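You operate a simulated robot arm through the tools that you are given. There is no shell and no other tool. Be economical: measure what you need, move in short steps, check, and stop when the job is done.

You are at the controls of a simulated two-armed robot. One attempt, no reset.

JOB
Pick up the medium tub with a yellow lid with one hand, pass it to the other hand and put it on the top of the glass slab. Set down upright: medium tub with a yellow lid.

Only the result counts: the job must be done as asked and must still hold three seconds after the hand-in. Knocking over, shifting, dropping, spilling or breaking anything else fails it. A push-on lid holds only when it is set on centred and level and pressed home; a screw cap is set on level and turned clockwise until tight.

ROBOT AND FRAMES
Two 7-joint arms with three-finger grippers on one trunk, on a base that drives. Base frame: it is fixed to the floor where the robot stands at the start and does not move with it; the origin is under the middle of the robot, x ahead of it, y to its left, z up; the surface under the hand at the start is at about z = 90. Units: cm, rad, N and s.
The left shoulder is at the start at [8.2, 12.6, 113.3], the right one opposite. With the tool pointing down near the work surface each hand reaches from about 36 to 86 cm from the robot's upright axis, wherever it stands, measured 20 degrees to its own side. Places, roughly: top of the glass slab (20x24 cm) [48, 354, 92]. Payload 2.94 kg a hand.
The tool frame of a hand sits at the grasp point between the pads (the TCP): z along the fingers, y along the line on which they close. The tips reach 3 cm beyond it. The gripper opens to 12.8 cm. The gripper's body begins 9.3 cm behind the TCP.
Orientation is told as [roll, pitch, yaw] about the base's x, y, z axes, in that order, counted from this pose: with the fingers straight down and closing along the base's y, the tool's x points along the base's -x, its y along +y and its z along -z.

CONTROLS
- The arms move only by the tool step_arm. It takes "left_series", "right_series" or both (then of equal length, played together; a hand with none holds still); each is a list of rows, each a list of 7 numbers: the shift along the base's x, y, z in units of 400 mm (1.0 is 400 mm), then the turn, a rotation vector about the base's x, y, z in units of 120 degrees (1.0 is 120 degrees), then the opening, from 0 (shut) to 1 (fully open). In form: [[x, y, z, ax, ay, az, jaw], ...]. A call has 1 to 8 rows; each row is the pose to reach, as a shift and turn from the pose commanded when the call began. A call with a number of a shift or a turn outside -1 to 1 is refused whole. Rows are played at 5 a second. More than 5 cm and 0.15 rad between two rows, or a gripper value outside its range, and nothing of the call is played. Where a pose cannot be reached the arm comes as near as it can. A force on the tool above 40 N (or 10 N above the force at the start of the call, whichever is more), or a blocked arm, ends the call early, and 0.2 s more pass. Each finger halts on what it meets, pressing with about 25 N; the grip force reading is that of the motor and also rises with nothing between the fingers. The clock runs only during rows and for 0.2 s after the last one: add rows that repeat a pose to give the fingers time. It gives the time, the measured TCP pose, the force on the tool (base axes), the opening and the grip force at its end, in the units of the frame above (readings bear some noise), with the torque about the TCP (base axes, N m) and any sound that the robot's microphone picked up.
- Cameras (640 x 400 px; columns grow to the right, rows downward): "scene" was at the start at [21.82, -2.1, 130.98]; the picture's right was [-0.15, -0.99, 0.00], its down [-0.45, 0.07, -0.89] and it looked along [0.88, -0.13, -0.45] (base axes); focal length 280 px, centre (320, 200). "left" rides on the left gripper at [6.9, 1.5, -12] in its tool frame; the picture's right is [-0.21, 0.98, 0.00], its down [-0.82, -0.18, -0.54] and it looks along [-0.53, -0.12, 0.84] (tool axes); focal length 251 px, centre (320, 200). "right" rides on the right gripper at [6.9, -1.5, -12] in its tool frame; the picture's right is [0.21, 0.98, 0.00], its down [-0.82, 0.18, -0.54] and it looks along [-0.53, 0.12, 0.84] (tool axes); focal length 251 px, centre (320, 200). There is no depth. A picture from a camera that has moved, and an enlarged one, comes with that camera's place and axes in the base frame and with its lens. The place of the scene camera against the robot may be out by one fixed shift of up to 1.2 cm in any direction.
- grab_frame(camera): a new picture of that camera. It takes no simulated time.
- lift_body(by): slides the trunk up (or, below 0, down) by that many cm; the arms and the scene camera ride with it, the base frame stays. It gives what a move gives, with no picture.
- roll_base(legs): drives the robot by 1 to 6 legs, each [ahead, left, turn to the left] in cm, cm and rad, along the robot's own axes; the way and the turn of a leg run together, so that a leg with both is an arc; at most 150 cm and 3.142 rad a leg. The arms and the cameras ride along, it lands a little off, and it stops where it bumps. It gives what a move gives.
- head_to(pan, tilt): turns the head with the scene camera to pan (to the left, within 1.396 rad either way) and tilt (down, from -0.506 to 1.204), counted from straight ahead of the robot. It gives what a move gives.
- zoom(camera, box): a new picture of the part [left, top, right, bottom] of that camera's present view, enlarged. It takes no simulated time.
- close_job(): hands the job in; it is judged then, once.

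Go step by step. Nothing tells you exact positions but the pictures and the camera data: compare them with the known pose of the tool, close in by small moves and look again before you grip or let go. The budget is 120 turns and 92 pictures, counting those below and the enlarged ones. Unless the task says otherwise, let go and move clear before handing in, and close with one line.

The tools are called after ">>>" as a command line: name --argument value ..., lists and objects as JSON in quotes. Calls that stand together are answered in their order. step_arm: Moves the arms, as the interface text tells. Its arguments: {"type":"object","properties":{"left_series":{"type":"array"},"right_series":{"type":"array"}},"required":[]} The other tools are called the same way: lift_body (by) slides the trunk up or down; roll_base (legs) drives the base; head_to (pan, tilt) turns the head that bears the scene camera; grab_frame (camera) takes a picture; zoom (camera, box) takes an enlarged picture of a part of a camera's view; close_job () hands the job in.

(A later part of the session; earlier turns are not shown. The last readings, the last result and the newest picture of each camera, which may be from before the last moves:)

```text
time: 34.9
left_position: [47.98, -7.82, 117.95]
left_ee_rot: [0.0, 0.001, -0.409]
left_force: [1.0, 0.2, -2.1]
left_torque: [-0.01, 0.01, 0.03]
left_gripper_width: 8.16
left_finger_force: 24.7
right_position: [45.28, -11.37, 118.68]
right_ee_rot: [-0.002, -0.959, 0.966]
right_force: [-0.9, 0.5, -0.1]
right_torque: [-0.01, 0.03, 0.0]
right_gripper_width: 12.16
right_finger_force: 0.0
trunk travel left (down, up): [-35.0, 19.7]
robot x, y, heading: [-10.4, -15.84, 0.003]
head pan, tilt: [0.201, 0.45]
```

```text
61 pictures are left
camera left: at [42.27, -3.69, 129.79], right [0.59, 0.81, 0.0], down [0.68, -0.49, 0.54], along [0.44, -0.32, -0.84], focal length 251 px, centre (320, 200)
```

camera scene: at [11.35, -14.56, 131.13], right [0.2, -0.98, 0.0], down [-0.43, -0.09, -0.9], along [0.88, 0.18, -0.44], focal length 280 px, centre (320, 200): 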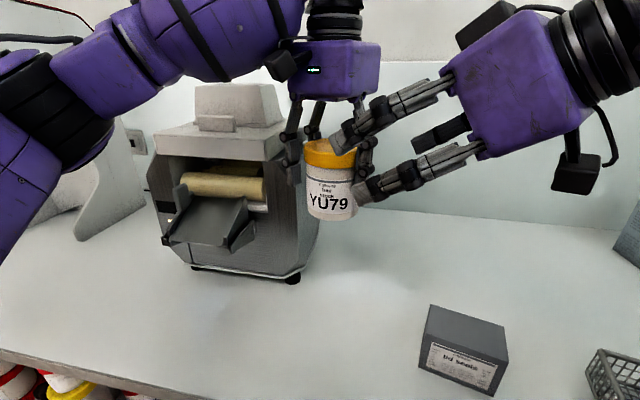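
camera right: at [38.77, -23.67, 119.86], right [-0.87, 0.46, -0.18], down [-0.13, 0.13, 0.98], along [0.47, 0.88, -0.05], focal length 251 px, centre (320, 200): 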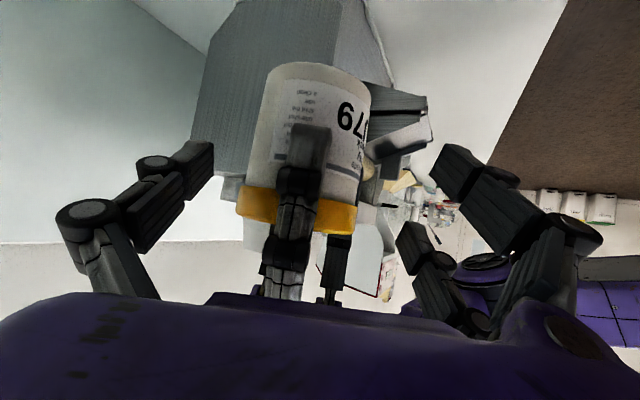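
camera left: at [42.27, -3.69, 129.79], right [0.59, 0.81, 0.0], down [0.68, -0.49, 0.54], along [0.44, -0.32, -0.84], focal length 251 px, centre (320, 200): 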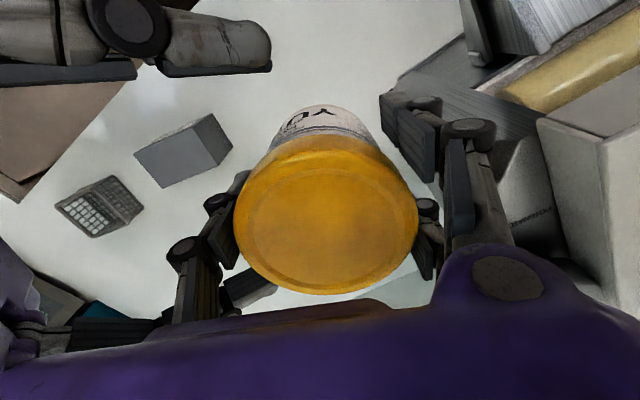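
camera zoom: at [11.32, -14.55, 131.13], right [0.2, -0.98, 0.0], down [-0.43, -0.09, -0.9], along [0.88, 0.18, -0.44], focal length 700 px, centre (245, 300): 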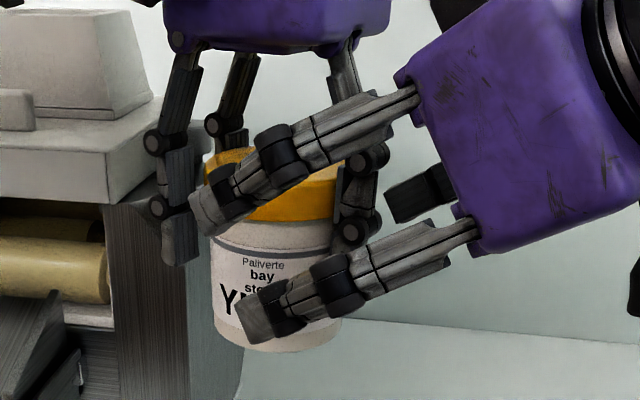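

It's clear so far. I'll complete the approach, 3.9 cm more, and check again.

>>> step_arm --right_series '[[0.018, 0.022, -0.018, 0, 0, 0, 0.95], [0.036, 0.044, -0.036, 0, 0, 0, 0.95], [0.05, 0.064, -0.0545, 0, 0, 0, 0.95], [0.05, 0.064, -0.0545, 0, 0, 0, 0.95]]'

>>> grab_frame --camera "right"

>>> zoom --camera "scene" --box '[250, 80, 450, 240]'

```text
time: 35.9
left_position: [47.99, -7.7, 117.74]
left_ee_rot: [0.0, 0.0, -0.409]
left_force: [-0.6, -0.8, -3.6]
left_torque: [-0.01, 0.03, 0.02]
left_gripper_width: 8.16
left_finger_force: 25.4
right_position: [47.36, -8.81, 116.63]
right_ee_rot: [-0.001, -0.957, 0.964]
right_force: [-0.7, 0.8, 0.4]
right_torque: [0.01, 0.0, 0.01]
right_gripper_width: 12.16
right_finger_force: 0.1
trunk travel left (down, up): [-35.0, 19.7]
robot x, y, heading: [-10.12, -15.71, 0.002]
head pan, tilt: [0.201, 0.45]
```

```text
60 pictures are left
camera right: at [40.78, -21.04, 117.7], right [-0.87, 0.46, -0.18], down [-0.13, 0.13, 0.98], along [0.47, 0.88, -0.05], focal length 251 px, centre (320, 200)
```

right: 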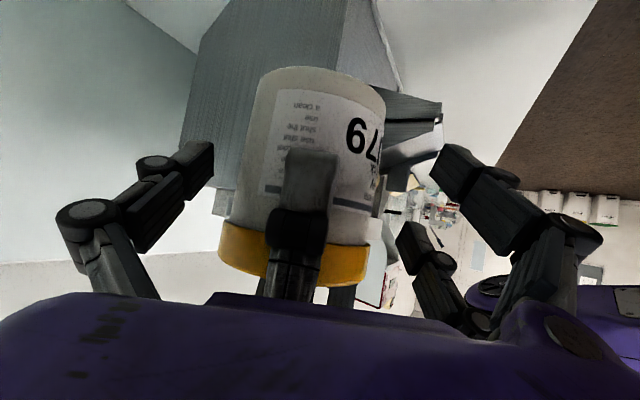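

```text
2.50 times, centred on (350, 160) of scene
camera zoom: at [11.33, -14.54, 131.13], right [0.2, -0.98, 0.0], down [-0.43, -0.09, -0.9], along [0.88, 0.18, -0.44], focal length 700 px, centre (245, 300)
```

zoom: 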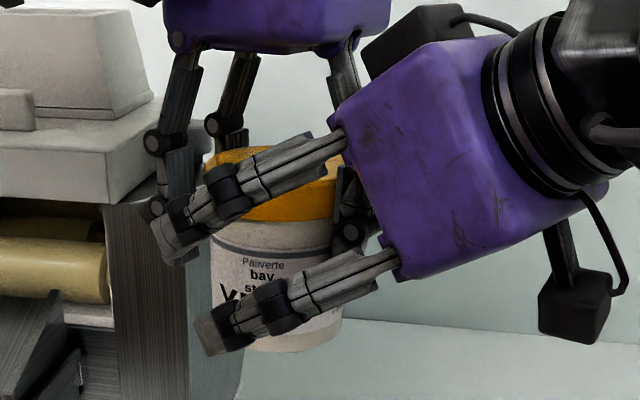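

I'll check the lateral centring with an enlarged view before gripping.

>>> zoom --camera "right" --box '[180, 40, 460, 300]'

>>> zoom --camera "left" --box '[160, 80, 480, 320]'

```text
1.54 times, centred on (320, 170) of right
camera zoom: at [40.78, -21.04, 117.7], right [-0.87, 0.46, -0.18], down [-0.13, 0.13, 0.98], along [0.47, 0.88, -0.05], focal length 387 px, centre (320, 246)
```

zoom: 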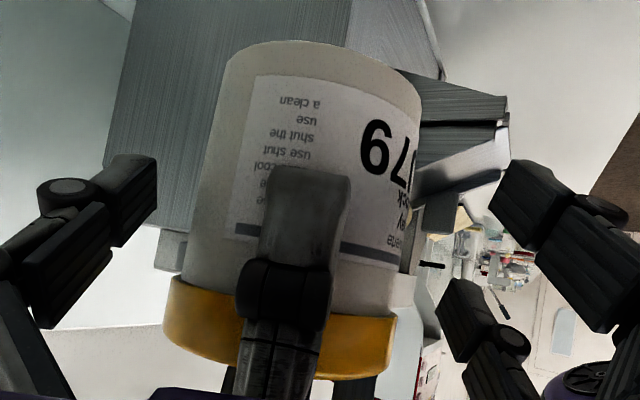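

```text
1.67 times, centred on (320, 200) of left
camera zoom: at [42.28, -3.67, 129.78], right [0.59, 0.81, 0.0], down [0.68, -0.49, 0.54], along [0.44, -0.32, -0.84], focal length 419 px, centre (320, 200)
```

zoom: 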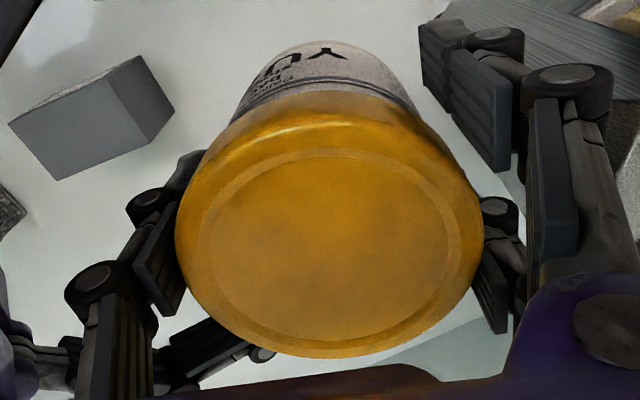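

The tub looks to sit about 0.6 cm toward +x from the jaw centre. I'll shift the right hand to match, then close it gently.

>>> step_arm --right_series '[[0.0135, -0.007, 0, 0, 0, 0, 0.95], [0.0135, -0.007, 0, 0, 0, 0, 0.8], [0.0135, -0.007, 0, 0, 0, 0, 0.72]]'

>>> zoom --camera "right" --box '[180, 40, 460, 300]'

>>> zoom --camera "scene" --box '[250, 80, 450, 240]'

```text
time: 36.7
left_position: [48.04, -7.9, 117.9]
left_ee_rot: [0.0, -0.001, -0.408]
left_force: [-0.2, -0.1, -2.4]
left_torque: [0.0, 0.04, -0.01]
left_gripper_width: 8.15
left_finger_force: 25.2
right_position: [48.04, -9.18, 116.58]
right_ee_rot: [0.001, -0.958, 0.964]
right_force: [-0.5, -0.1, 0.7]
right_torque: [0.0, -0.03, 0.03]
right_gripper_width: 9.23
right_finger_force: 0.0
trunk travel left (down, up): [-35.0, 19.7]
robot x, y, heading: [-10.16, -15.3, 0.003]
head pan, tilt: [0.201, 0.45]
```

```text
1.54 times, centred on (320, 170) of right
camera zoom: at [41.44, -21.35, 117.67], right [-0.87, 0.46, -0.18], down [-0.13, 0.13, 0.98], along [0.47, 0.88, -0.05], focal length 387 px, centre (320, 246)
```

zoom: 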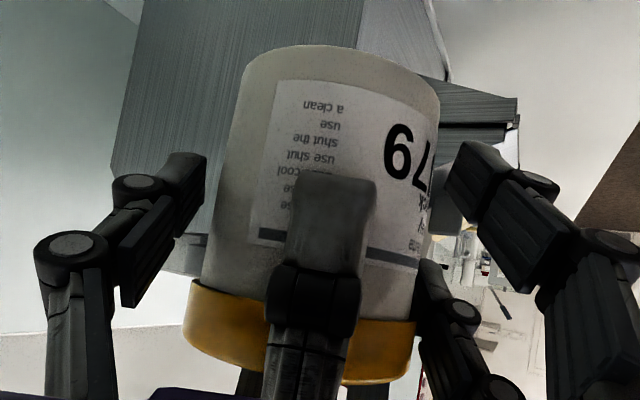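

```text
2.50 times, centred on (350, 160) of scene
camera zoom: at [11.35, -14.53, 131.13], right [0.2, -0.98, 0.0], down [-0.43, -0.09, -0.9], along [0.88, 0.18, -0.44], focal length 700 px, centre (245, 300)
```

zoom: 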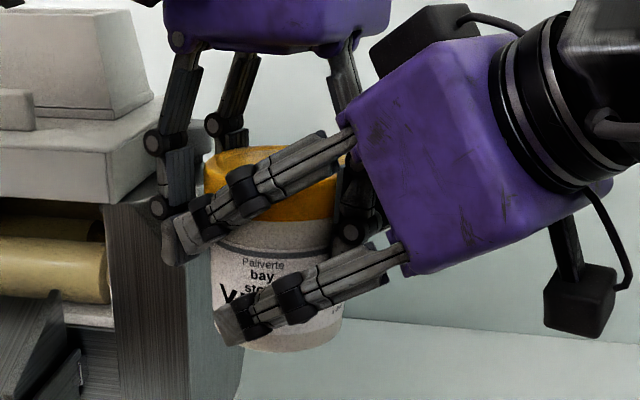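

The jaws are evenly spaced around the body, so I'll close the right hand.

>>> step_arm --right_series '[[0, 0, 0, 0, 0, 0, 0.62], [0, 0, 0, 0, 0, 0, 0.5], [0, 0, 0, 0, 0, 0, 0.3], [0, 0, 0, 0, 0, 0, 0.3]]'

>>> zoom --camera "right" --box '[180, 40, 460, 300]'

>>> zoom --camera "scene" --box '[250, 80, 450, 240]'

```text
time: 37.7
left_position: [48.17, -7.91, 117.74]
left_ee_rot: [0.0, 0.0, -0.408]
left_force: [12.7, -4.1, -2.6]
left_torque: [0.46, 0.55, 0.41]
left_gripper_width: 8.17
left_finger_force: 24.9
right_position: [47.9, -8.99, 116.48]
right_ee_rot: [-0.003, -0.958, 0.968]
right_force: [-12.6, 4.6, 0.4]
right_torque: [-0.48, -0.73, -0.24]
right_gripper_width: 8.1
right_finger_force: 25.0
trunk travel left (down, up): [-35.0, 19.7]
robot x, y, heading: [-10.46, -15.6, -0.0]
head pan, tilt: [0.201, 0.45]
```

```text
1.54 times, centred on (320, 170) of right
camera zoom: at [41.38, -21.32, 117.68], right [-0.87, 0.45, -0.18], down [-0.13, 0.13, 0.98], along [0.47, 0.88, -0.05], focal length 387 px, centre (320, 246)
```

zoom: 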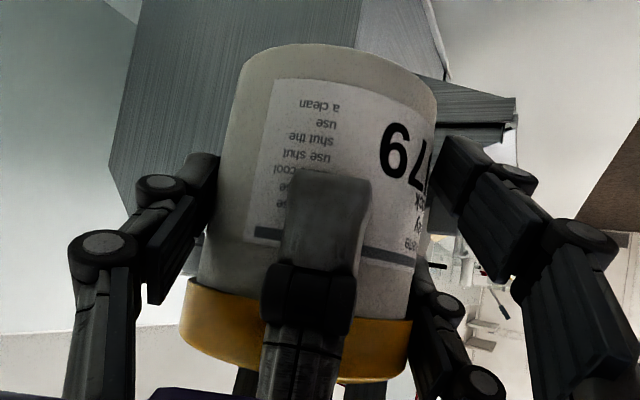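

```text
2.50 times, centred on (350, 160) of scene
camera zoom: at [11.35, -14.52, 131.13], right [0.2, -0.98, 0.0], down [-0.43, -0.09, -0.9], along [0.88, 0.18, -0.44], focal length 700 px, centre (245, 300)
```

zoom: 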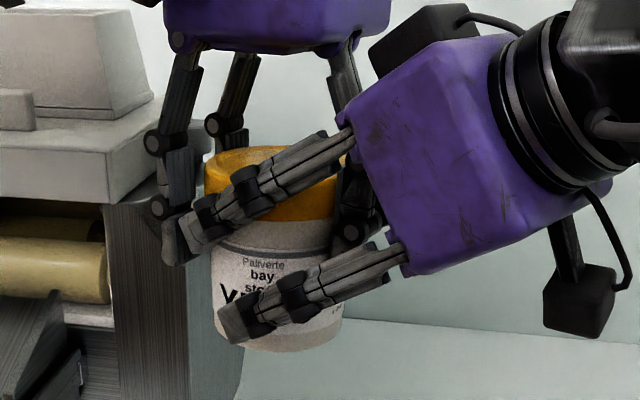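

Both hands hold the tub, but they're fighting with about 13 N sideways. I'll ease the right hand a little to remove that before the left lets go.

>>> step_arm --right_series '[[-0.004, 0.0015, 0, 0, 0, 0, 0.3], [-0.004, 0.0015, 0, 0, 0, 0, 0.3]]'

```text
time: 38.3
left_position: [48.11, -7.87, 117.85]
left_ee_rot: [0.0, -0.001, -0.409]
left_force: [6.6, -2.4, -4.6]
left_torque: [0.38, 0.15, 0.03]
left_gripper_width: 8.14
left_finger_force: 25.3
right_position: [47.85, -9.07, 116.62]
right_ee_rot: [-0.003, -0.958, 0.962]
right_force: [-6.0, 3.0, 1.2]
right_torque: [-0.39, -0.2, 0.04]
right_gripper_width: 8.04
right_finger_force: 25.0
trunk travel left (down, up): [-35.0, 19.7]
robot x, y, heading: [-10.6, -15.62, 0.005]
head pan, tilt: [0.201, 0.45]
```

That halved it. I'll ease once more, then open the left hand and let it rise clear.

>>> step_arm --right_series '[[-0.004, 0.0015, 0, 0, 0, 0, 0.2], [-0.004, 0.0015, 0, 0, 0, 0, 0.2]]'

>>> step_arm --left_series '[[0, 0, 0, 0, 0, 0, 0.7], [0, 0, 0, 0, 0, 0, 0.9], [0, 0, 0, 0, 0, 0, 0.9]]'

>>> zoom --camera "scene" --box '[250, 80, 450, 240]'

```text
time: 38.9
left_position: [47.94, -7.82, 117.82]
left_ee_rot: [0.002, 0.003, -0.412]
left_force: [-11.9, -1.2, -4.1]
left_torque: [0.21, 0.36, -0.14]
left_gripper_width: 8.17
left_finger_force: 24.6
right_position: [47.72, -9.13, 116.52]
right_ee_rot: [-0.004, -0.96, 0.962]
right_force: [10.9, 1.4, 1.9]
right_torque: [-0.2, -0.2, -0.03]
right_gripper_width: 8.05
right_finger_force: 25.0
trunk travel left (down, up): [-35.0, 19.7]
robot x, y, heading: [-10.16, -15.44, 0.001]
head pan, tilt: [0.201, 0.45]
```

```text
time: 39.7
left_position: [47.92, -7.68, 117.8]
left_ee_rot: [-0.001, 0.0, -0.408]
left_force: [-0.1, -0.1, -0.7]
left_torque: [0.01, 0.0, 0.01]
left_gripper_width: 11.51
left_finger_force: 0.1
right_position: [47.65, -8.95, 116.51]
right_ee_rot: [0.0, -0.958, 0.965]
right_force: [0.8, -0.7, 0.0]
right_torque: [-0.02, 0.0, 0.0]
right_gripper_width: 7.96
right_finger_force: 25.1
trunk travel left (down, up): [-35.0, 19.7]
robot x, y, heading: [-10.77, -15.71, 0.003]
head pan, tilt: [0.201, 0.45]
```

```text
2.50 times, centred on (350, 160) of scene
camera zoom: at [11.35, -14.52, 131.13], right [0.2, -0.98, 0.0], down [-0.43, -0.09, -0.9], along [0.88, 0.18, -0.44], focal length 700 px, centre (245, 300)
```

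zoom: 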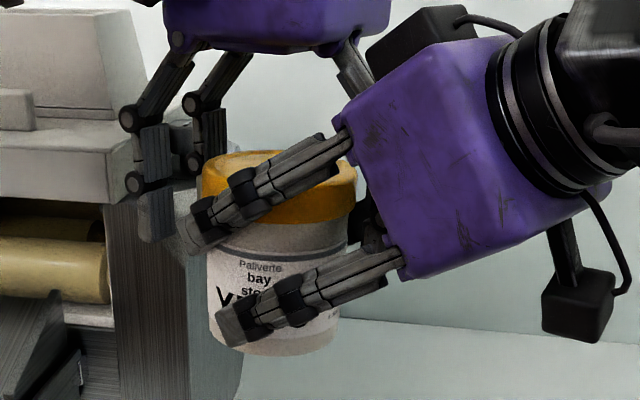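

The left hand is open and the tub stays in the right. I'll lift the left hand straight up and check.

>>> step_arm --left_series '[[0, 0, 0.05, 0, 0, 0, 0.9], [0, 0, 0.12, 0, 0, 0, 0.9], [0, 0, 0.2, 0, 0, 0, 0.9], [0, 0, 0.28, 0, 0, 0, 0.9], [0, 0, 0.28, 0, 0, 0, 0.9]]'

>>> grab_frame --camera "scene"

>>> grab_frame --camera "right"

```text
time: 40.9
left_position: [48.13, -7.87, 128.9]
left_ee_rot: [-0.002, 0.001, -0.41]
left_force: [0.0, -0.3, 3.0]
left_torque: [-0.17, 0.12, -0.02]
left_gripper_width: 11.71
left_finger_force: 1.0
right_position: [47.73, -8.89, 116.21]
right_ee_rot: [0.002, -0.956, 0.962]
right_force: [0.9, 0.4, -5.2]
right_torque: [0.11, -0.04, -0.05]
right_gripper_width: 7.98
right_finger_force: 25.0
trunk travel left (down, up): [-35.0, 19.7]
robot x, y, heading: [-11.02, -15.68, 0.001]
head pan, tilt: [0.201, 0.45]
```

```text
51 pictures are left
camera scene: at [11.42, -14.47, 131.11], right [0.2, -0.98, 0.0], down [-0.43, -0.09, -0.9], along [0.88, 0.18, -0.44], focal length 280 px, centre (320, 200)
```

scene: 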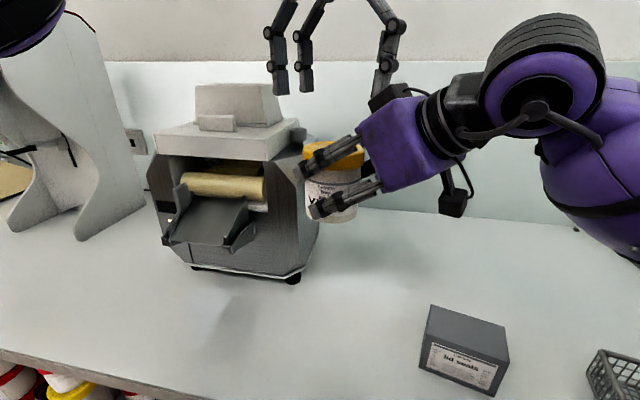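

```text
50 pictures are left
camera right: at [41.11, -21.15, 117.49], right [-0.87, 0.46, -0.17], down [-0.13, 0.13, 0.98], along [0.47, 0.88, -0.06], focal length 251 px, centre (320, 200)
```

right: 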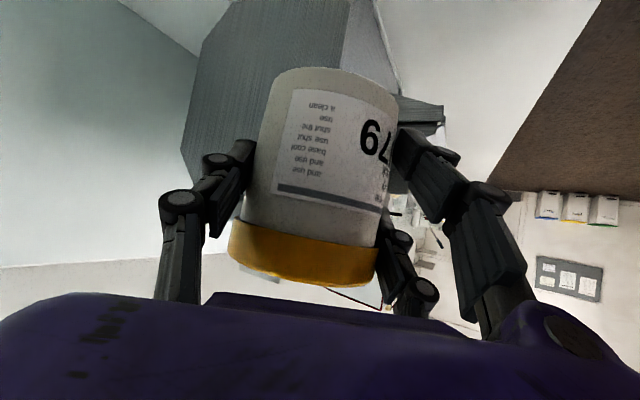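

The right hand holds the tub, though the left thumb seems to brush a box on the right gripper. I'll move the left hand away up and to the left.

>>> step_arm --left_series '[[0.02, 0.06, 0.0, 0, 0, 0, 0.9], [0.03, 0.14, 0.03, 0, 0, 0, 0.9], [0.03, 0.24, 0.06, 0, 0, 0, 0.9], [0.0, 0.34, 0.06, 0, 0, 0, 0.9], [-0.04, 0.44, 0.06, 0, 0, 0, 0.9], [-0.1, 0.52, 0.06, 0, 0, 0.05, 0.9], [-0.16, 0.58, 0.06, 0, 0, 0.1, 0.9]]'

>>> grab_frame --camera "scene"

```text
time: 42.5
left_position: [43.04, 14.17, 128.37]
left_ee_rot: [0.0, -0.004, -0.197]
left_force: [0.1, -0.6, 0.1]
left_torque: [-0.03, 0.0, 0.01]
left_gripper_width: 11.5
left_finger_force: 0.0
left hand out of reach, approached as far as the arm can: row 5, 6, 7
right_position: [47.51, -8.88, 116.64]
right_ee_rot: [-0.001, -0.959, 0.966]
right_force: [-0.2, -0.4, -2.0]
right_torque: [-0.05, 0.04, 0.0]
right_gripper_width: 7.97
right_finger_force: 24.7
trunk travel left (down, up): [-35.0, 19.7]
robot x, y, heading: [-10.19, -15.83, 0.002]
head pan, tilt: [0.201, 0.45]
```

```text
49 pictures are left
camera scene: at [11.26, -14.42, 131.14], right [0.2, -0.98, 0.0], down [-0.43, -0.09, -0.9], along [0.88, 0.18, -0.43], focal length 280 px, centre (320, 200)
```

scene: 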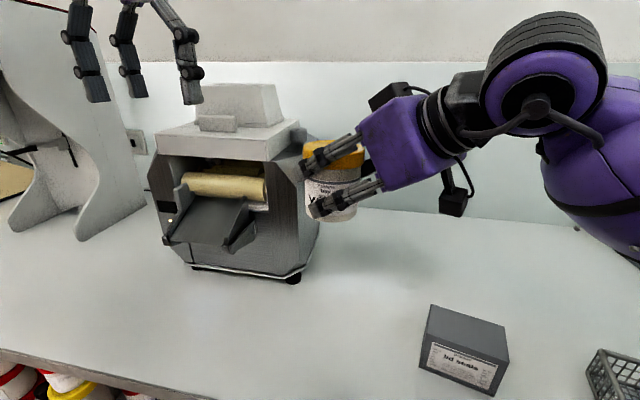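

Handover is done. Next I'll back away from the counter to clear the tall equipment, then drive left along it.

>>> roll_base --legs '[[-50, 0, 0]]'

>>> roll_base --legs '[[0, 120, 0]]'

>>> head_to --pan 0.6 --tilt 0.35

>>> grab_frame --camera "scene"

```text
time: 45.4
left_position: [-7.16, 14.18, 128.32]
left_ee_rot: [-0.001, -0.002, -0.19]
left_force: [0.1, 0.8, 0.1]
left_torque: [0.03, 0.02, 0.0]
left_gripper_width: 11.52
left_finger_force: 0.1
right_position: [-2.49, -8.86, 116.54]
right_ee_rot: [0.001, -0.959, 0.972]
right_force: [-0.5, 0.0, -2.7]
right_torque: [-0.06, 0.03, 0.01]
right_gripper_width: 7.93
right_finger_force: 24.5
trunk travel left (down, up): [-35.0, 19.7]
robot x, y, heading: [-60.32, -15.51, 0.011]
head pan, tilt: [0.201, 0.45]
```

```text
time: 55.8
left_position: [-6.94, 128.59, 128.32]
left_ee_rot: [0.0, -0.002, -0.207]
left_force: [0.3, -0.1, 0.0]
left_torque: [0.01, -0.01, 0.0]
left_gripper_width: 11.5
left_finger_force: 0.1
right_position: [-2.71, 105.81, 116.57]
right_ee_rot: [0.0, -0.959, 0.955]
right_force: [0.2, -0.6, -1.7]
right_torque: [-0.05, 0.02, 0.01]
right_gripper_width: 7.95
right_finger_force: 25.0
trunk travel left (down, up): [-35.0, 19.7]
robot x, y, heading: [-60.98, 99.42, -0.005]
head pan, tilt: [0.201, 0.45]
```

```text
time: 56.7
left_position: [-7.01, 128.55, 128.35]
left_ee_rot: [0.0, -0.001, -0.208]
left_force: [-0.3, -0.5, 0.1]
left_torque: [0.0, 0.01, 0.02]
left_gripper_width: 11.5
left_finger_force: 0.0
right_position: [-2.8, 105.77, 116.63]
right_ee_rot: [-0.001, -0.959, 0.956]
right_force: [0.0, 0.3, -1.8]
right_torque: [-0.05, 0.02, 0.01]
right_gripper_width: 7.92
right_finger_force: 25.1
trunk travel left (down, up): [-35.0, 19.7]
robot x, y, heading: [-60.66, 99.57, -0.001]
head pan, tilt: [0.6, 0.351]
```

```text
48 pictures are left
camera scene: at [-40.32, 103.88, 132.05], right [0.56, -0.83, 0.0], down [-0.28, -0.19, -0.94], along [0.78, 0.53, -0.34], focal length 280 px, centre (320, 200)
```

scene: 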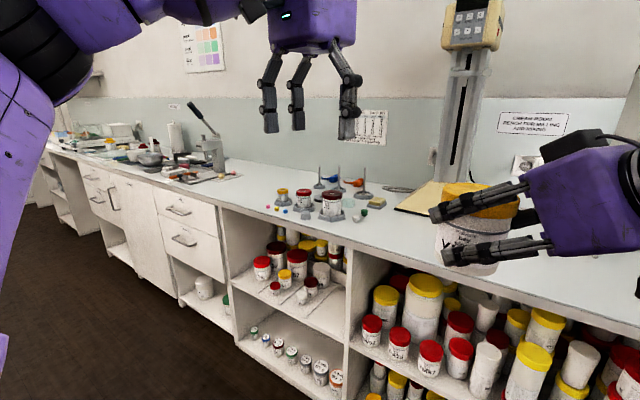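

The path along the counter is clear, so I'll continue left.

>>> roll_base --legs '[[0, 140, 0], [0, 90, 0]]'

>>> head_to --pan 0.0 --tilt 0.35

>>> grab_frame --camera "scene"

```text
time: 77.2
left_position: [-1.62, 360.17, 128.39]
left_ee_rot: [0.0, -0.003, -0.23]
left_force: [0.7, -0.2, 0.1]
left_torque: [0.0, -0.02, 0.02]
left_gripper_width: 11.5
left_finger_force: 0.1
right_position: [2.32, 337.1, 116.49]
right_ee_rot: [0.001, -0.957, 0.934]
right_force: [-0.7, -1.7, -1.8]
right_torque: [-0.05, 0.03, 0.01]
right_gripper_width: 7.92
right_finger_force: 25.3
trunk travel left (down, up): [-35.0, 19.7]
robot x, y, heading: [-56.11, 332.46, -0.02]
head pan, tilt: [0.6, 0.351]
```

```text
time: 78.2
left_position: [-1.62, 360.17, 128.46]
left_ee_rot: [0.002, -0.002, -0.23]
left_force: [0.1, 0.2, 0.5]
left_torque: [-0.01, 0.02, 0.01]
left_gripper_width: 11.53
left_finger_force: 0.0
right_position: [2.26, 337.22, 116.52]
right_ee_rot: [0.001, -0.958, 0.936]
right_force: [0.3, -0.7, -2.0]
right_torque: [-0.01, 0.02, -0.01]
right_gripper_width: 7.92
right_finger_force: 24.6
trunk travel left (down, up): [-35.0, 19.7]
robot x, y, heading: [-56.19, 332.43, -0.022]
head pan, tilt: [0.0, 0.351]
```

```text
47 pictures are left
camera scene: at [-33.88, 330.81, 132.05], right [-0.03, -1.0, 0.0], down [-0.34, 0.01, -0.94], along [0.94, -0.02, -0.34], focal length 280 px, centre (320, 200)
```

scene: 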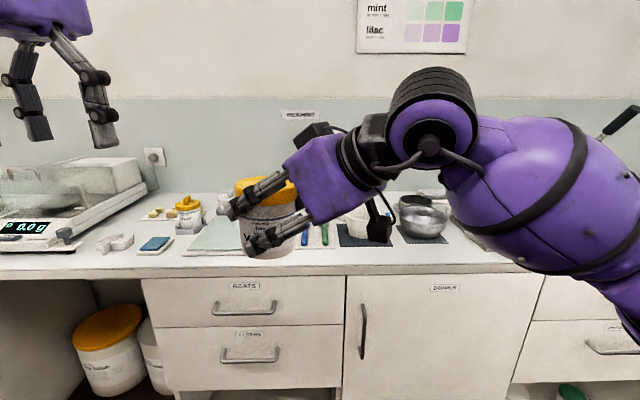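

The slab lies on the counter just beyond the tub, with small items around it. I'll drive left about 14 cm, square up, and get a clear view.

>>> roll_base --legs '[[0, 14, 0.022]]'

>>> head_to --pan 0.25 --tilt 0.4

>>> grab_frame --camera "scene"

>>> grab_frame --camera "left"

```text
time: 80.1
left_position: [-2.16, 374.93, 128.28]
left_ee_rot: [-0.001, -0.001, -0.203]
left_force: [0.3, 0.5, -0.1]
left_torque: [-0.03, 0.01, 0.02]
left_gripper_width: 11.52
left_finger_force: 0.2
right_position: [2.28, 351.83, 116.59]
right_ee_rot: [0.0, -0.957, 0.959]
right_force: [-0.8, -0.6, -2.7]
right_torque: [-0.01, 0.02, 0.0]
right_gripper_width: 7.93
right_finger_force: 25.0
trunk travel left (down, up): [-35.0, 19.7]
robot x, y, heading: [-55.95, 345.46, -0.002]
head pan, tilt: [0.0, 0.351]
```

```text
time: 80.8
left_position: [-2.1, 374.84, 128.41]
left_ee_rot: [0.001, -0.001, -0.206]
left_force: [-0.3, 0.3, 0.1]
left_torque: [-0.03, -0.04, -0.02]
left_gripper_width: 11.53
left_finger_force: 0.1
right_position: [2.31, 351.98, 116.46]
right_ee_rot: [0.0, -0.959, 0.958]
right_force: [-0.2, -0.5, -2.2]
right_torque: [-0.03, 0.0, 0.01]
right_gripper_width: 7.92
right_finger_force: 24.9
trunk travel left (down, up): [-35.0, 19.7]
robot x, y, heading: [-56.24, 345.84, -0.002]
head pan, tilt: [0.25, 0.4]
```

```text
46 pictures are left
camera scene: at [-34.02, 347.02, 131.59], right [0.24, -0.97, 0.0], down [-0.38, -0.1, -0.92], along [0.89, 0.23, -0.39], focal length 280 px, centre (320, 200)
```

scene: 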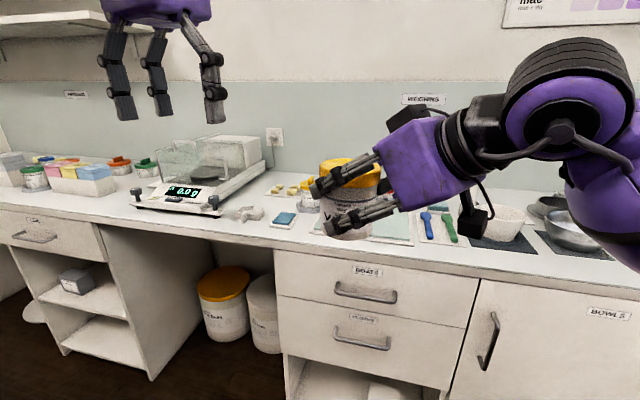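

```text
45 pictures are left
camera left: at [-8.56, 377.74, 140.27], right [0.41, 0.91, 0.0], down [0.77, -0.34, 0.54], along [0.5, -0.22, -0.84], focal length 251 px, centre (320, 200)
```

left: 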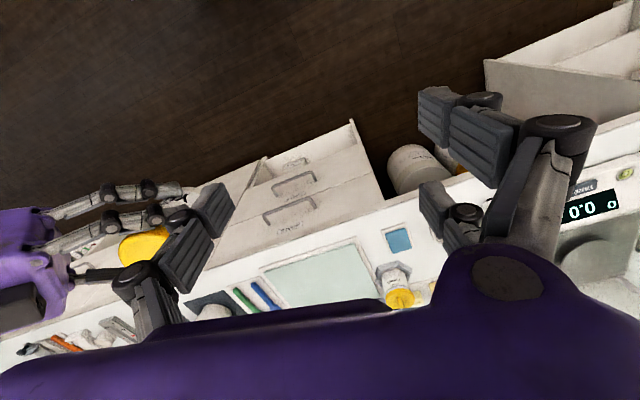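

The slab is centred near (48, 354), with pens to its right and a jar to its left. While clear of the counter, I'll yaw the right hand to point mostly forward so it trails over the empty front edge.

>>> step_arm --right_series '[[0, -0.03, 0, 0, 0, -0.055, 0.2], [0, -0.06, 0, 0, 0, -0.11, 0.2], [0, -0.1, 0, 0, 0, -0.165, 0.2], [0, -0.14, 0, 0, 0, -0.22, 0.2], [0, -0.18, 0, 0, 0, -0.275, 0.2], [0, -0.22, 0, 0, 0, -0.33, 0.2], [0, -0.22, 0, 0, 0, -0.33, 0.2]]'

>>> head_to --pan 0.1 --tilt 0.4

>>> grab_frame --camera "scene"

>>> grab_frame --camera "right"

```text
time: 82.4
left_position: [-2.07, 374.89, 128.33]
left_ee_rot: [0.0, -0.002, -0.204]
left_force: [0.0, 0.8, 0.0]
left_torque: [0.02, -0.02, -0.02]
left_gripper_width: 11.5
left_finger_force: 0.0
right_position: [2.33, 343.13, 116.38]
right_ee_rot: [0.0, -0.96, 0.268]
right_force: [-0.1, 0.5, -2.6]
right_torque: [-0.02, 0.04, 0.03]
right_gripper_width: 7.94
right_finger_force: 25.5
trunk travel left (down, up): [-35.0, 19.7]
robot x, y, heading: [-55.52, 345.47, -0.001]
head pan, tilt: [0.25, 0.4]
```

```text
time: 83.1
left_position: [-2.13, 374.85, 128.35]
left_ee_rot: [0.001, -0.002, -0.205]
left_force: [0.1, 0.8, 0.7]
left_torque: [0.03, 0.02, -0.01]
left_gripper_width: 11.52
left_finger_force: 0.0
right_position: [2.43, 343.09, 116.47]
right_ee_rot: [0.0, -0.957, 0.267]
right_force: [0.7, 0.0, -3.7]
right_torque: [0.01, 0.02, 0.02]
right_gripper_width: 7.93
right_finger_force: 25.2
trunk travel left (down, up): [-35.0, 19.7]
robot x, y, heading: [-55.76, 345.46, -0.006]
head pan, tilt: [0.099, 0.4]
```

```text
44 pictures are left
camera scene: at [-33.78, 345.66, 131.59], right [0.1, -1.0, 0.0], down [-0.39, -0.04, -0.92], along [0.92, 0.09, -0.39], focal length 280 px, centre (320, 200)
```

scene: 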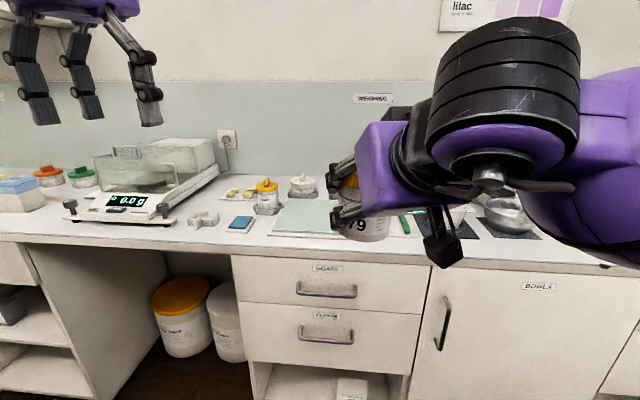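

```text
43 pictures are left
camera right: at [-10.46, 338.0, 117.56], right [-0.38, 0.91, -0.18], down [-0.02, 0.18, 0.98], along [0.93, 0.37, -0.05], focal length 251 px, centre (320, 200)
```

right: 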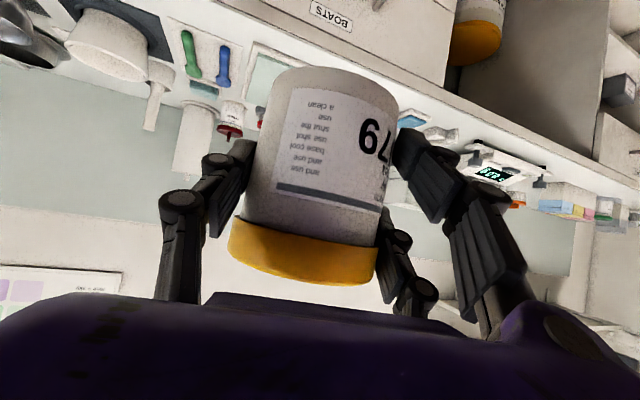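

The tub is secure. I'll shift left 10.6 cm, go forward 30 cm with everything high, and also raise the left hand to clear the balance.

>>> step_arm --left_series '[[-0.02, 0, 0.08, 0, 0, 0, 0.8], [-0.04, 0, 0.16, 0, 0, 0, 0.6], [-0.06, 0, 0.24, 0, 0, 0, 0.4], [-0.08, 0, 0.32, 0, 0, 0, 0.3], [-0.1, 0, 0.4, 0, 0, 0, 0.3], [-0.1, 0, 0.4, 0, 0, 0, 0.3]]'

>>> roll_base --legs '[[0, 10.6, 0], [30, 0, 0]]'

>>> grab_frame --camera "scene"

>>> grab_frame --camera "left"

```text
time: 84.5
left_position: [-1.08, 371.63, 130.05]
left_ee_rot: [0.0, -0.006, -0.205]
left_force: [0.1, 0.1, -0.4]
left_torque: [-0.02, 0.0, -0.01]
left_gripper_width: 3.82
left_finger_force: 0.0
left hand out of reach, approached as far as the arm can: row 1, 2, 3, 4, 5, 6
right_position: [2.3, 343.25, 116.39]
right_ee_rot: [-0.001, -0.959, 0.267]
right_force: [-0.6, 0.1, -2.3]
right_torque: [0.0, 0.02, 0.01]
right_gripper_width: 7.95
right_finger_force: 24.9
trunk travel left (down, up): [-35.0, 19.7]
robot x, y, heading: [-55.61, 345.36, -0.001]
head pan, tilt: [0.099, 0.4]
```

```text
time: 87.7
left_position: [28.9, 382.25, 130.24]
left_ee_rot: [-0.001, -0.004, -0.199]
left_force: [-0.3, 0.5, -0.7]
left_torque: [-0.01, 0.02, -0.03]
left_gripper_width: 3.85
left_finger_force: 0.1
right_position: [32.46, 353.8, 116.47]
right_ee_rot: [0.0, -0.96, 0.274]
right_force: [-0.1, -0.1, -1.8]
right_torque: [0.0, 0.05, 0.03]
right_gripper_width: 7.93
right_finger_force: 25.1
trunk travel left (down, up): [-35.0, 19.7]
robot x, y, heading: [-25.76, 355.92, 0.002]
head pan, tilt: [0.099, 0.4]
```

```text
42 pictures are left
camera scene: at [-3.7, 356.04, 131.6], right [0.1, -0.99, 0.0], down [-0.39, -0.04, -0.92], along [0.92, 0.09, -0.39], focal length 280 px, centre (320, 200)
```

scene: 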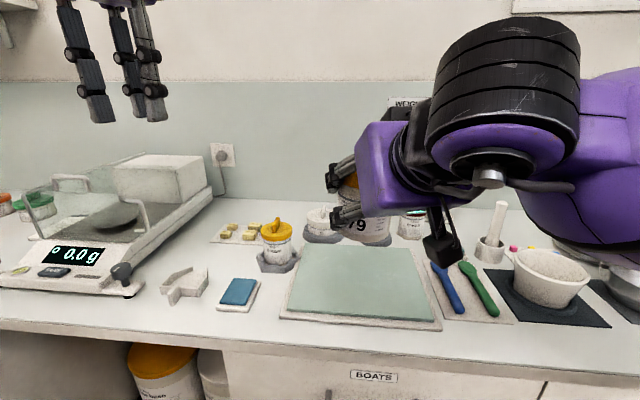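

```text
41 pictures are left
camera left: at [22.39, 385.03, 141.99], right [0.4, 0.91, 0.0], down [0.77, -0.34, 0.54], along [0.5, -0.22, -0.84], focal length 251 px, centre (320, 200)
```

left: 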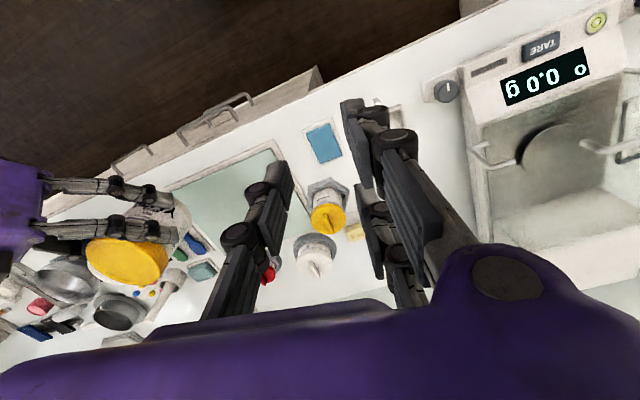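

The slab is free and its centre checks out at about (48, 354). I'll roll forward 14.3 cm, then lower the trunk most of the way.

>>> roll_base --legs '[[14.3, 0, 0]]'

>>> lift_body --by -10

>>> grab_frame --camera "scene"

>>> grab_frame --camera "left"

>>> grab_frame --camera "right"

```text
time: 89.1
left_position: [42.81, 381.89, 130.17]
left_ee_rot: [-0.003, -0.004, -0.204]
left_force: [0.0, 1.1, 0.4]
left_torque: [0.02, 0.03, 0.03]
left_gripper_width: 3.84
left_finger_force: 0.1
right_position: [46.27, 353.48, 116.47]
right_ee_rot: [-0.002, -0.958, 0.269]
right_force: [-0.5, -0.2, -1.9]
right_torque: [0.01, 0.02, 0.02]
right_gripper_width: 7.94
right_finger_force: 25.0
trunk travel left (down, up): [-35.0, 19.7]
robot x, y, heading: [-11.88, 355.55, -0.006]
head pan, tilt: [0.099, 0.4]
```

```text
time: 90.4
left_position: [45.69, 381.86, 116.71]
left_ee_rot: [-0.019, 0.073, -0.206]
left_force: [-1.0, -0.7, 0.9]
left_torque: [0.02, 0.01, -0.02]
left_gripper_width: 3.84
left_finger_force: 0.1
right_position: [46.31, 353.37, 106.48]
right_ee_rot: [0.0, -0.958, 0.269]
right_force: [-0.2, -0.6, -2.9]
right_torque: [0.01, 0.04, 0.0]
right_gripper_width: 7.92
right_finger_force: 25.4
trunk travel left (down, up): [-25.0, 29.7]
robot x, y, heading: [-11.81, 356.0, 0.002]
head pan, tilt: [0.099, 0.4]
```

```text
40 pictures are left
camera scene: at [12.64, 355.93, 121.69], right [0.1, -1.0, 0.0], down [-0.39, -0.04, -0.92], along [0.92, 0.09, -0.39], focal length 280 px, centre (320, 200)
```

scene: 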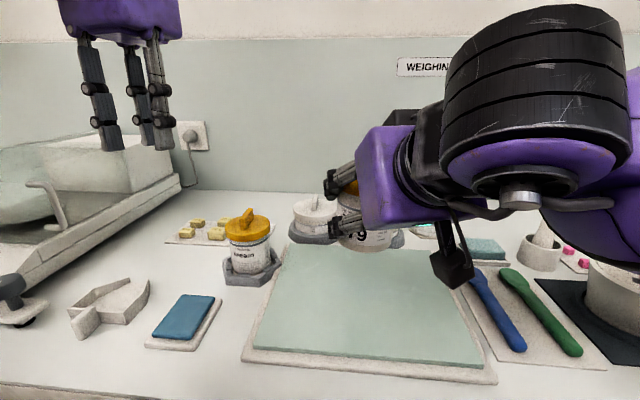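

```text
39 pictures are left
camera left: at [40.2, 384.76, 129.04], right [0.41, 0.91, -0.03], down [0.81, -0.34, 0.48], along [0.43, -0.22, -0.87], focal length 251 px, centre (320, 200)
```

left: 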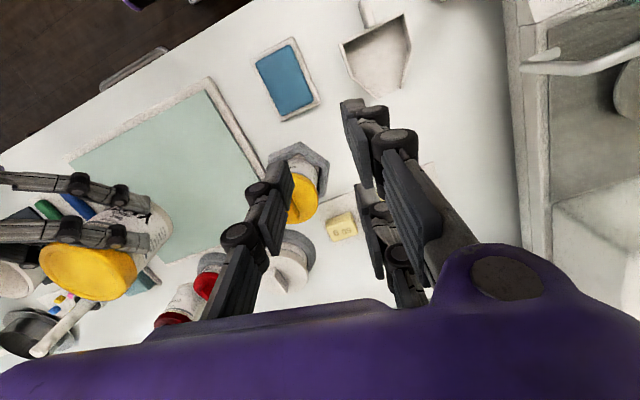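

```text
38 pictures are left
camera right: at [33.4, 348.28, 107.63], right [-0.38, 0.91, -0.18], down [-0.02, 0.18, 0.98], along [0.93, 0.37, -0.05], focal length 251 px, centre (320, 200)
```

right: 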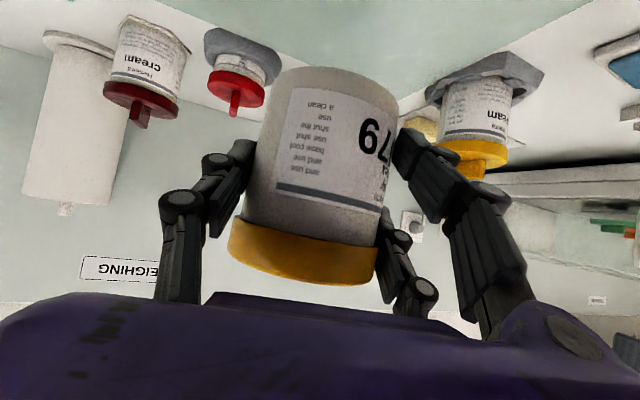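

The tub is over the middle of the slab. The left hand would come near a jar if the trunk went lower, so I'll descend with the right arm alone.

>>> step_arm --right_series '[[0, 0, -0.05, 0, 0, 0, 0.2], [0, 0, -0.1, 0, 0, 0, 0.2], [0, 0, -0.15, 0, 0, 0, 0.2], [0, 0, -0.18, 0, 0, 0, 0.2], [0, 0, -0.18, 0, 0, 0, 0.2]]'

>>> grab_frame --camera "scene"

>>> grab_frame --camera "right"

```text
time: 91.6
left_position: [45.84, 381.84, 116.59]
left_ee_rot: [-0.019, 0.072, -0.206]
left_force: [0.3, 0.5, 0.2]
left_torque: [0.02, -0.01, -0.01]
left_gripper_width: 3.84
left_finger_force: 0.1
right_position: [46.48, 353.37, 99.42]
right_ee_rot: [-0.003, -0.958, 0.267]
right_force: [0.2, 0.1, -2.2]
right_torque: [-0.02, 0.03, -0.02]
right_gripper_width: 7.89
right_finger_force: 25.2
trunk travel left (down, up): [-25.0, 29.7]
robot x, y, heading: [-12.0, 355.65, -0.003]
head pan, tilt: [0.099, 0.4]
```

```text
37 pictures are left
camera scene: at [12.71, 355.93, 121.67], right [0.1, -1.0, 0.0], down [-0.39, -0.04, -0.92], along [0.92, 0.09, -0.39], focal length 280 px, centre (320, 200)
```

scene: 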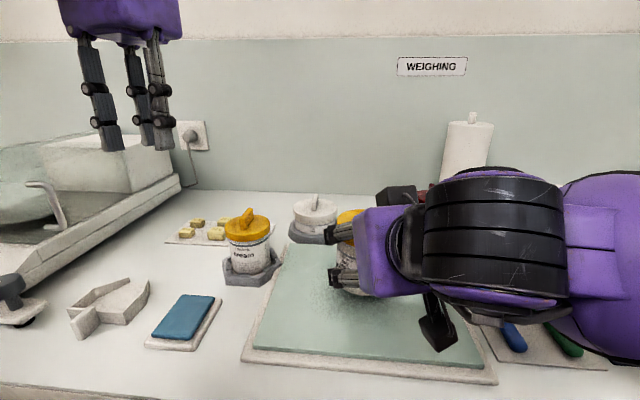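

```text
36 pictures are left
camera right: at [33.61, 348.19, 100.39], right [-0.38, 0.91, -0.18], down [-0.02, 0.18, 0.98], along [0.93, 0.37, -0.05], focal length 251 px, centre (320, 200)
```

right: 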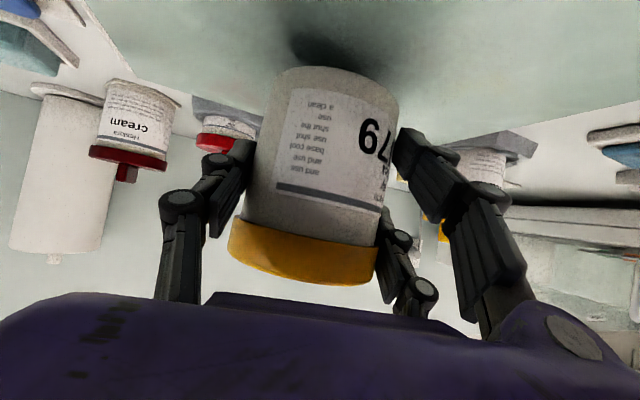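

The tub is upright and about 2 cm above the glass. I'll descend in small steps and watch the force.

>>> step_arm --right_series '[[0, 0, -0.02, 0, 0, 0, 0.2], [0, 0, -0.038, 0, 0, 0, 0.2], [0, 0, -0.038, 0, 0, 0, 0.2]]'

>>> step_arm --right_series '[[0, 0, -0.008, 0, 0, 0, 0.2], [0, 0, -0.008, 0, 0, 0, 0.2]]'

>>> zoom --camera "right" --box '[200, 0, 460, 200]'

```text
time: 92.4
left_position: [45.76, 381.9, 116.65]
left_ee_rot: [-0.02, 0.073, -0.208]
left_force: [0.6, -0.3, -0.1]
left_torque: [0.0, -0.01, 0.02]
left_gripper_width: 3.85
left_finger_force: 0.0
right_position: [46.38, 353.39, 97.7]
right_ee_rot: [0.001, -0.958, 0.27]
right_force: [-0.4, -0.5, -2.5]
right_torque: [0.03, 0.02, 0.0]
right_gripper_width: 7.92
right_finger_force: 25.2
trunk travel left (down, up): [-25.0, 29.7]
robot x, y, heading: [-12.11, 355.93, -0.004]
head pan, tilt: [0.099, 0.4]
```

```text
time: 93.0
left_position: [45.83, 381.84, 116.7]
left_ee_rot: [-0.019, 0.074, -0.206]
left_force: [0.4, 0.1, -0.7]
left_torque: [0.01, 0.01, 0.03]
left_gripper_width: 3.81
left_finger_force: 0.0
right_position: [46.32, 353.58, 97.5]
right_ee_rot: [-0.002, -0.965, 0.269]
right_force: [2.2, -2.1, 8.1]
right_torque: [-0.41, -0.33, 0.04]
right_gripper_width: 7.96
right_finger_force: 24.9
trunk travel left (down, up): [-25.0, 29.7]
robot x, y, heading: [-12.04, 355.75, -0.002]
head pan, tilt: [0.099, 0.4]
```

```text
2.00 times, centred on (330, 100) of right
camera zoom: at [33.44, 348.29, 98.64], right [-0.38, 0.91, -0.18], down [-0.02, 0.18, 0.98], along [0.93, 0.37, -0.05], focal length 503 px, centre (300, 400)
```

zoom: 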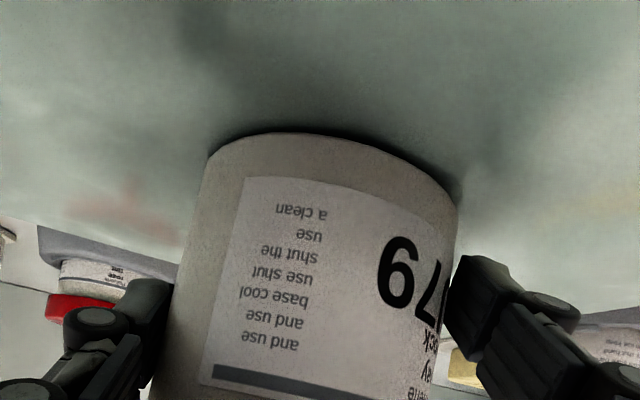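

The tub has touched down with about 8 N. I'll open the jaw gently, keeping the hand still.

>>> step_arm --right_series '[[0, 0, 0, 0, 0, 0, 0.64], [0, 0, 0, 0, 0, 0, 0.7], [0, 0, 0, 0, 0, 0, 0.8], [0, 0, 0, 0, 0, 0, 0.9], [0, 0, 0, 0, 0, 0, 0.9]]'

>>> grab_frame --camera "right"

```text
time: 94.2
left_position: [45.78, 381.82, 116.69]
left_ee_rot: [-0.018, 0.073, -0.206]
left_force: [0.3, 0.2, 0.5]
left_torque: [-0.02, -0.01, 0.0]
left_gripper_width: 3.84
left_finger_force: 0.0
right_position: [46.3, 353.49, 97.33]
right_ee_rot: [-0.003, -0.959, 0.269]
right_force: [-0.7, 0.3, 0.9]
right_torque: [0.0, -0.03, -0.01]
right_gripper_width: 11.52
right_finger_force: 0.2
trunk travel left (down, up): [-25.0, 29.7]
robot x, y, heading: [-11.84, 355.86, -0.003]
head pan, tilt: [0.099, 0.4]
```

```text
34 pictures are left
camera right: at [33.43, 348.3, 98.53], right [-0.38, 0.91, -0.18], down [-0.02, 0.18, 0.98], along [0.93, 0.37, -0.05], focal length 251 px, centre (320, 200)
```

right: 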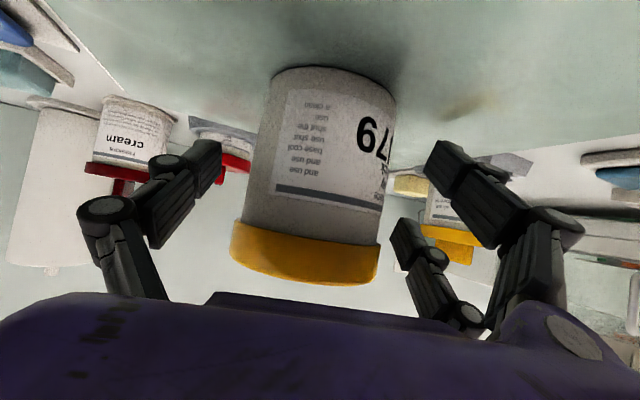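

It stands free. I'll back the right hand out along its approach line.

>>> step_arm --right_series '[[-0.04, -0.011, 0.029, 0, 0, 0, 0.9], [-0.09, -0.025, 0.065, 0, 0, 0, 0.9], [-0.15, -0.041, 0.109, 0, 0, 0, 0.9], [-0.22, -0.06, 0.16, 0, 0, 0, 0.9], [-0.26, -0.071, 0.22, 0, 0, 0, 0.9], [-0.26, -0.071, 0.22, 0, 0, 0, 0.9]]'

>>> grab_frame --camera "scene"

>>> grab_frame --camera "right"

```text
time: 95.6
left_position: [45.9, 382.6, 116.07]
left_ee_rot: [-0.023, 0.078, -0.201]
left_force: [-0.6, 1.8, -1.1]
left_torque: [-0.1, 0.05, 0.04]
left_gripper_width: 3.84
left_finger_force: 0.0
right_position: [42.82, 353.74, 105.48]
right_ee_rot: [-0.001, -0.947, 0.271]
right_force: [0.4, 0.9, 0.9]
right_torque: [-0.05, 0.04, -0.07]
right_gripper_width: 11.53
right_finger_force: 0.0
right hand out of reach, approached as far as the arm can: row 2, 3, 4, 5, 6
trunk travel left (down, up): [-25.0, 29.7]
robot x, y, heading: [-12.41, 356.26, 0.001]
head pan, tilt: [0.099, 0.4]
```

```text
33 pictures are left
camera scene: at [12.83, 356.61, 121.31], right [0.1, -0.99, 0.0], down [-0.39, -0.04, -0.92], along [0.92, 0.09, -0.39], focal length 280 px, centre (320, 200)
```

scene: 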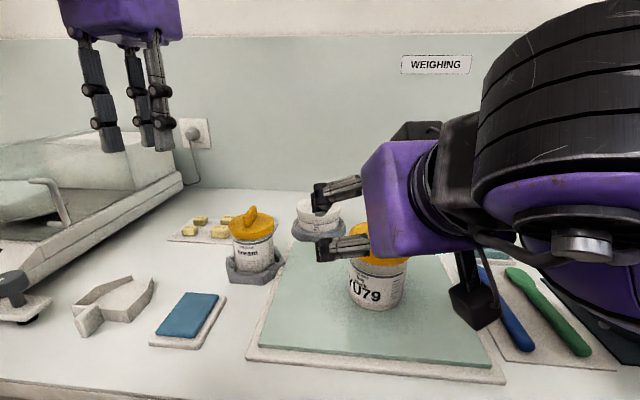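

```text
32 pictures are left
camera right: at [30.09, 348.46, 106.71], right [-0.38, 0.91, -0.17], down [-0.01, 0.19, 0.98], along [0.92, 0.38, -0.06], focal length 251 px, centre (320, 200)
```

right: 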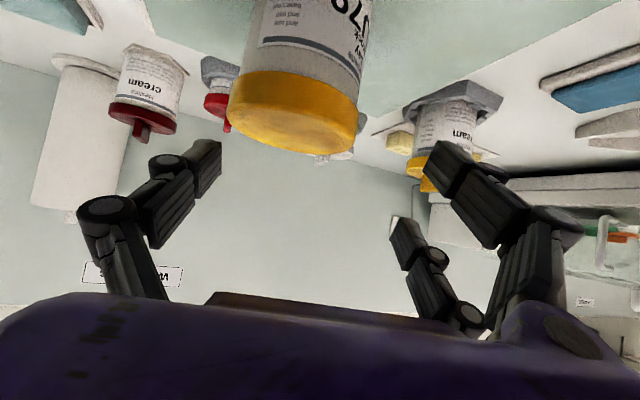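

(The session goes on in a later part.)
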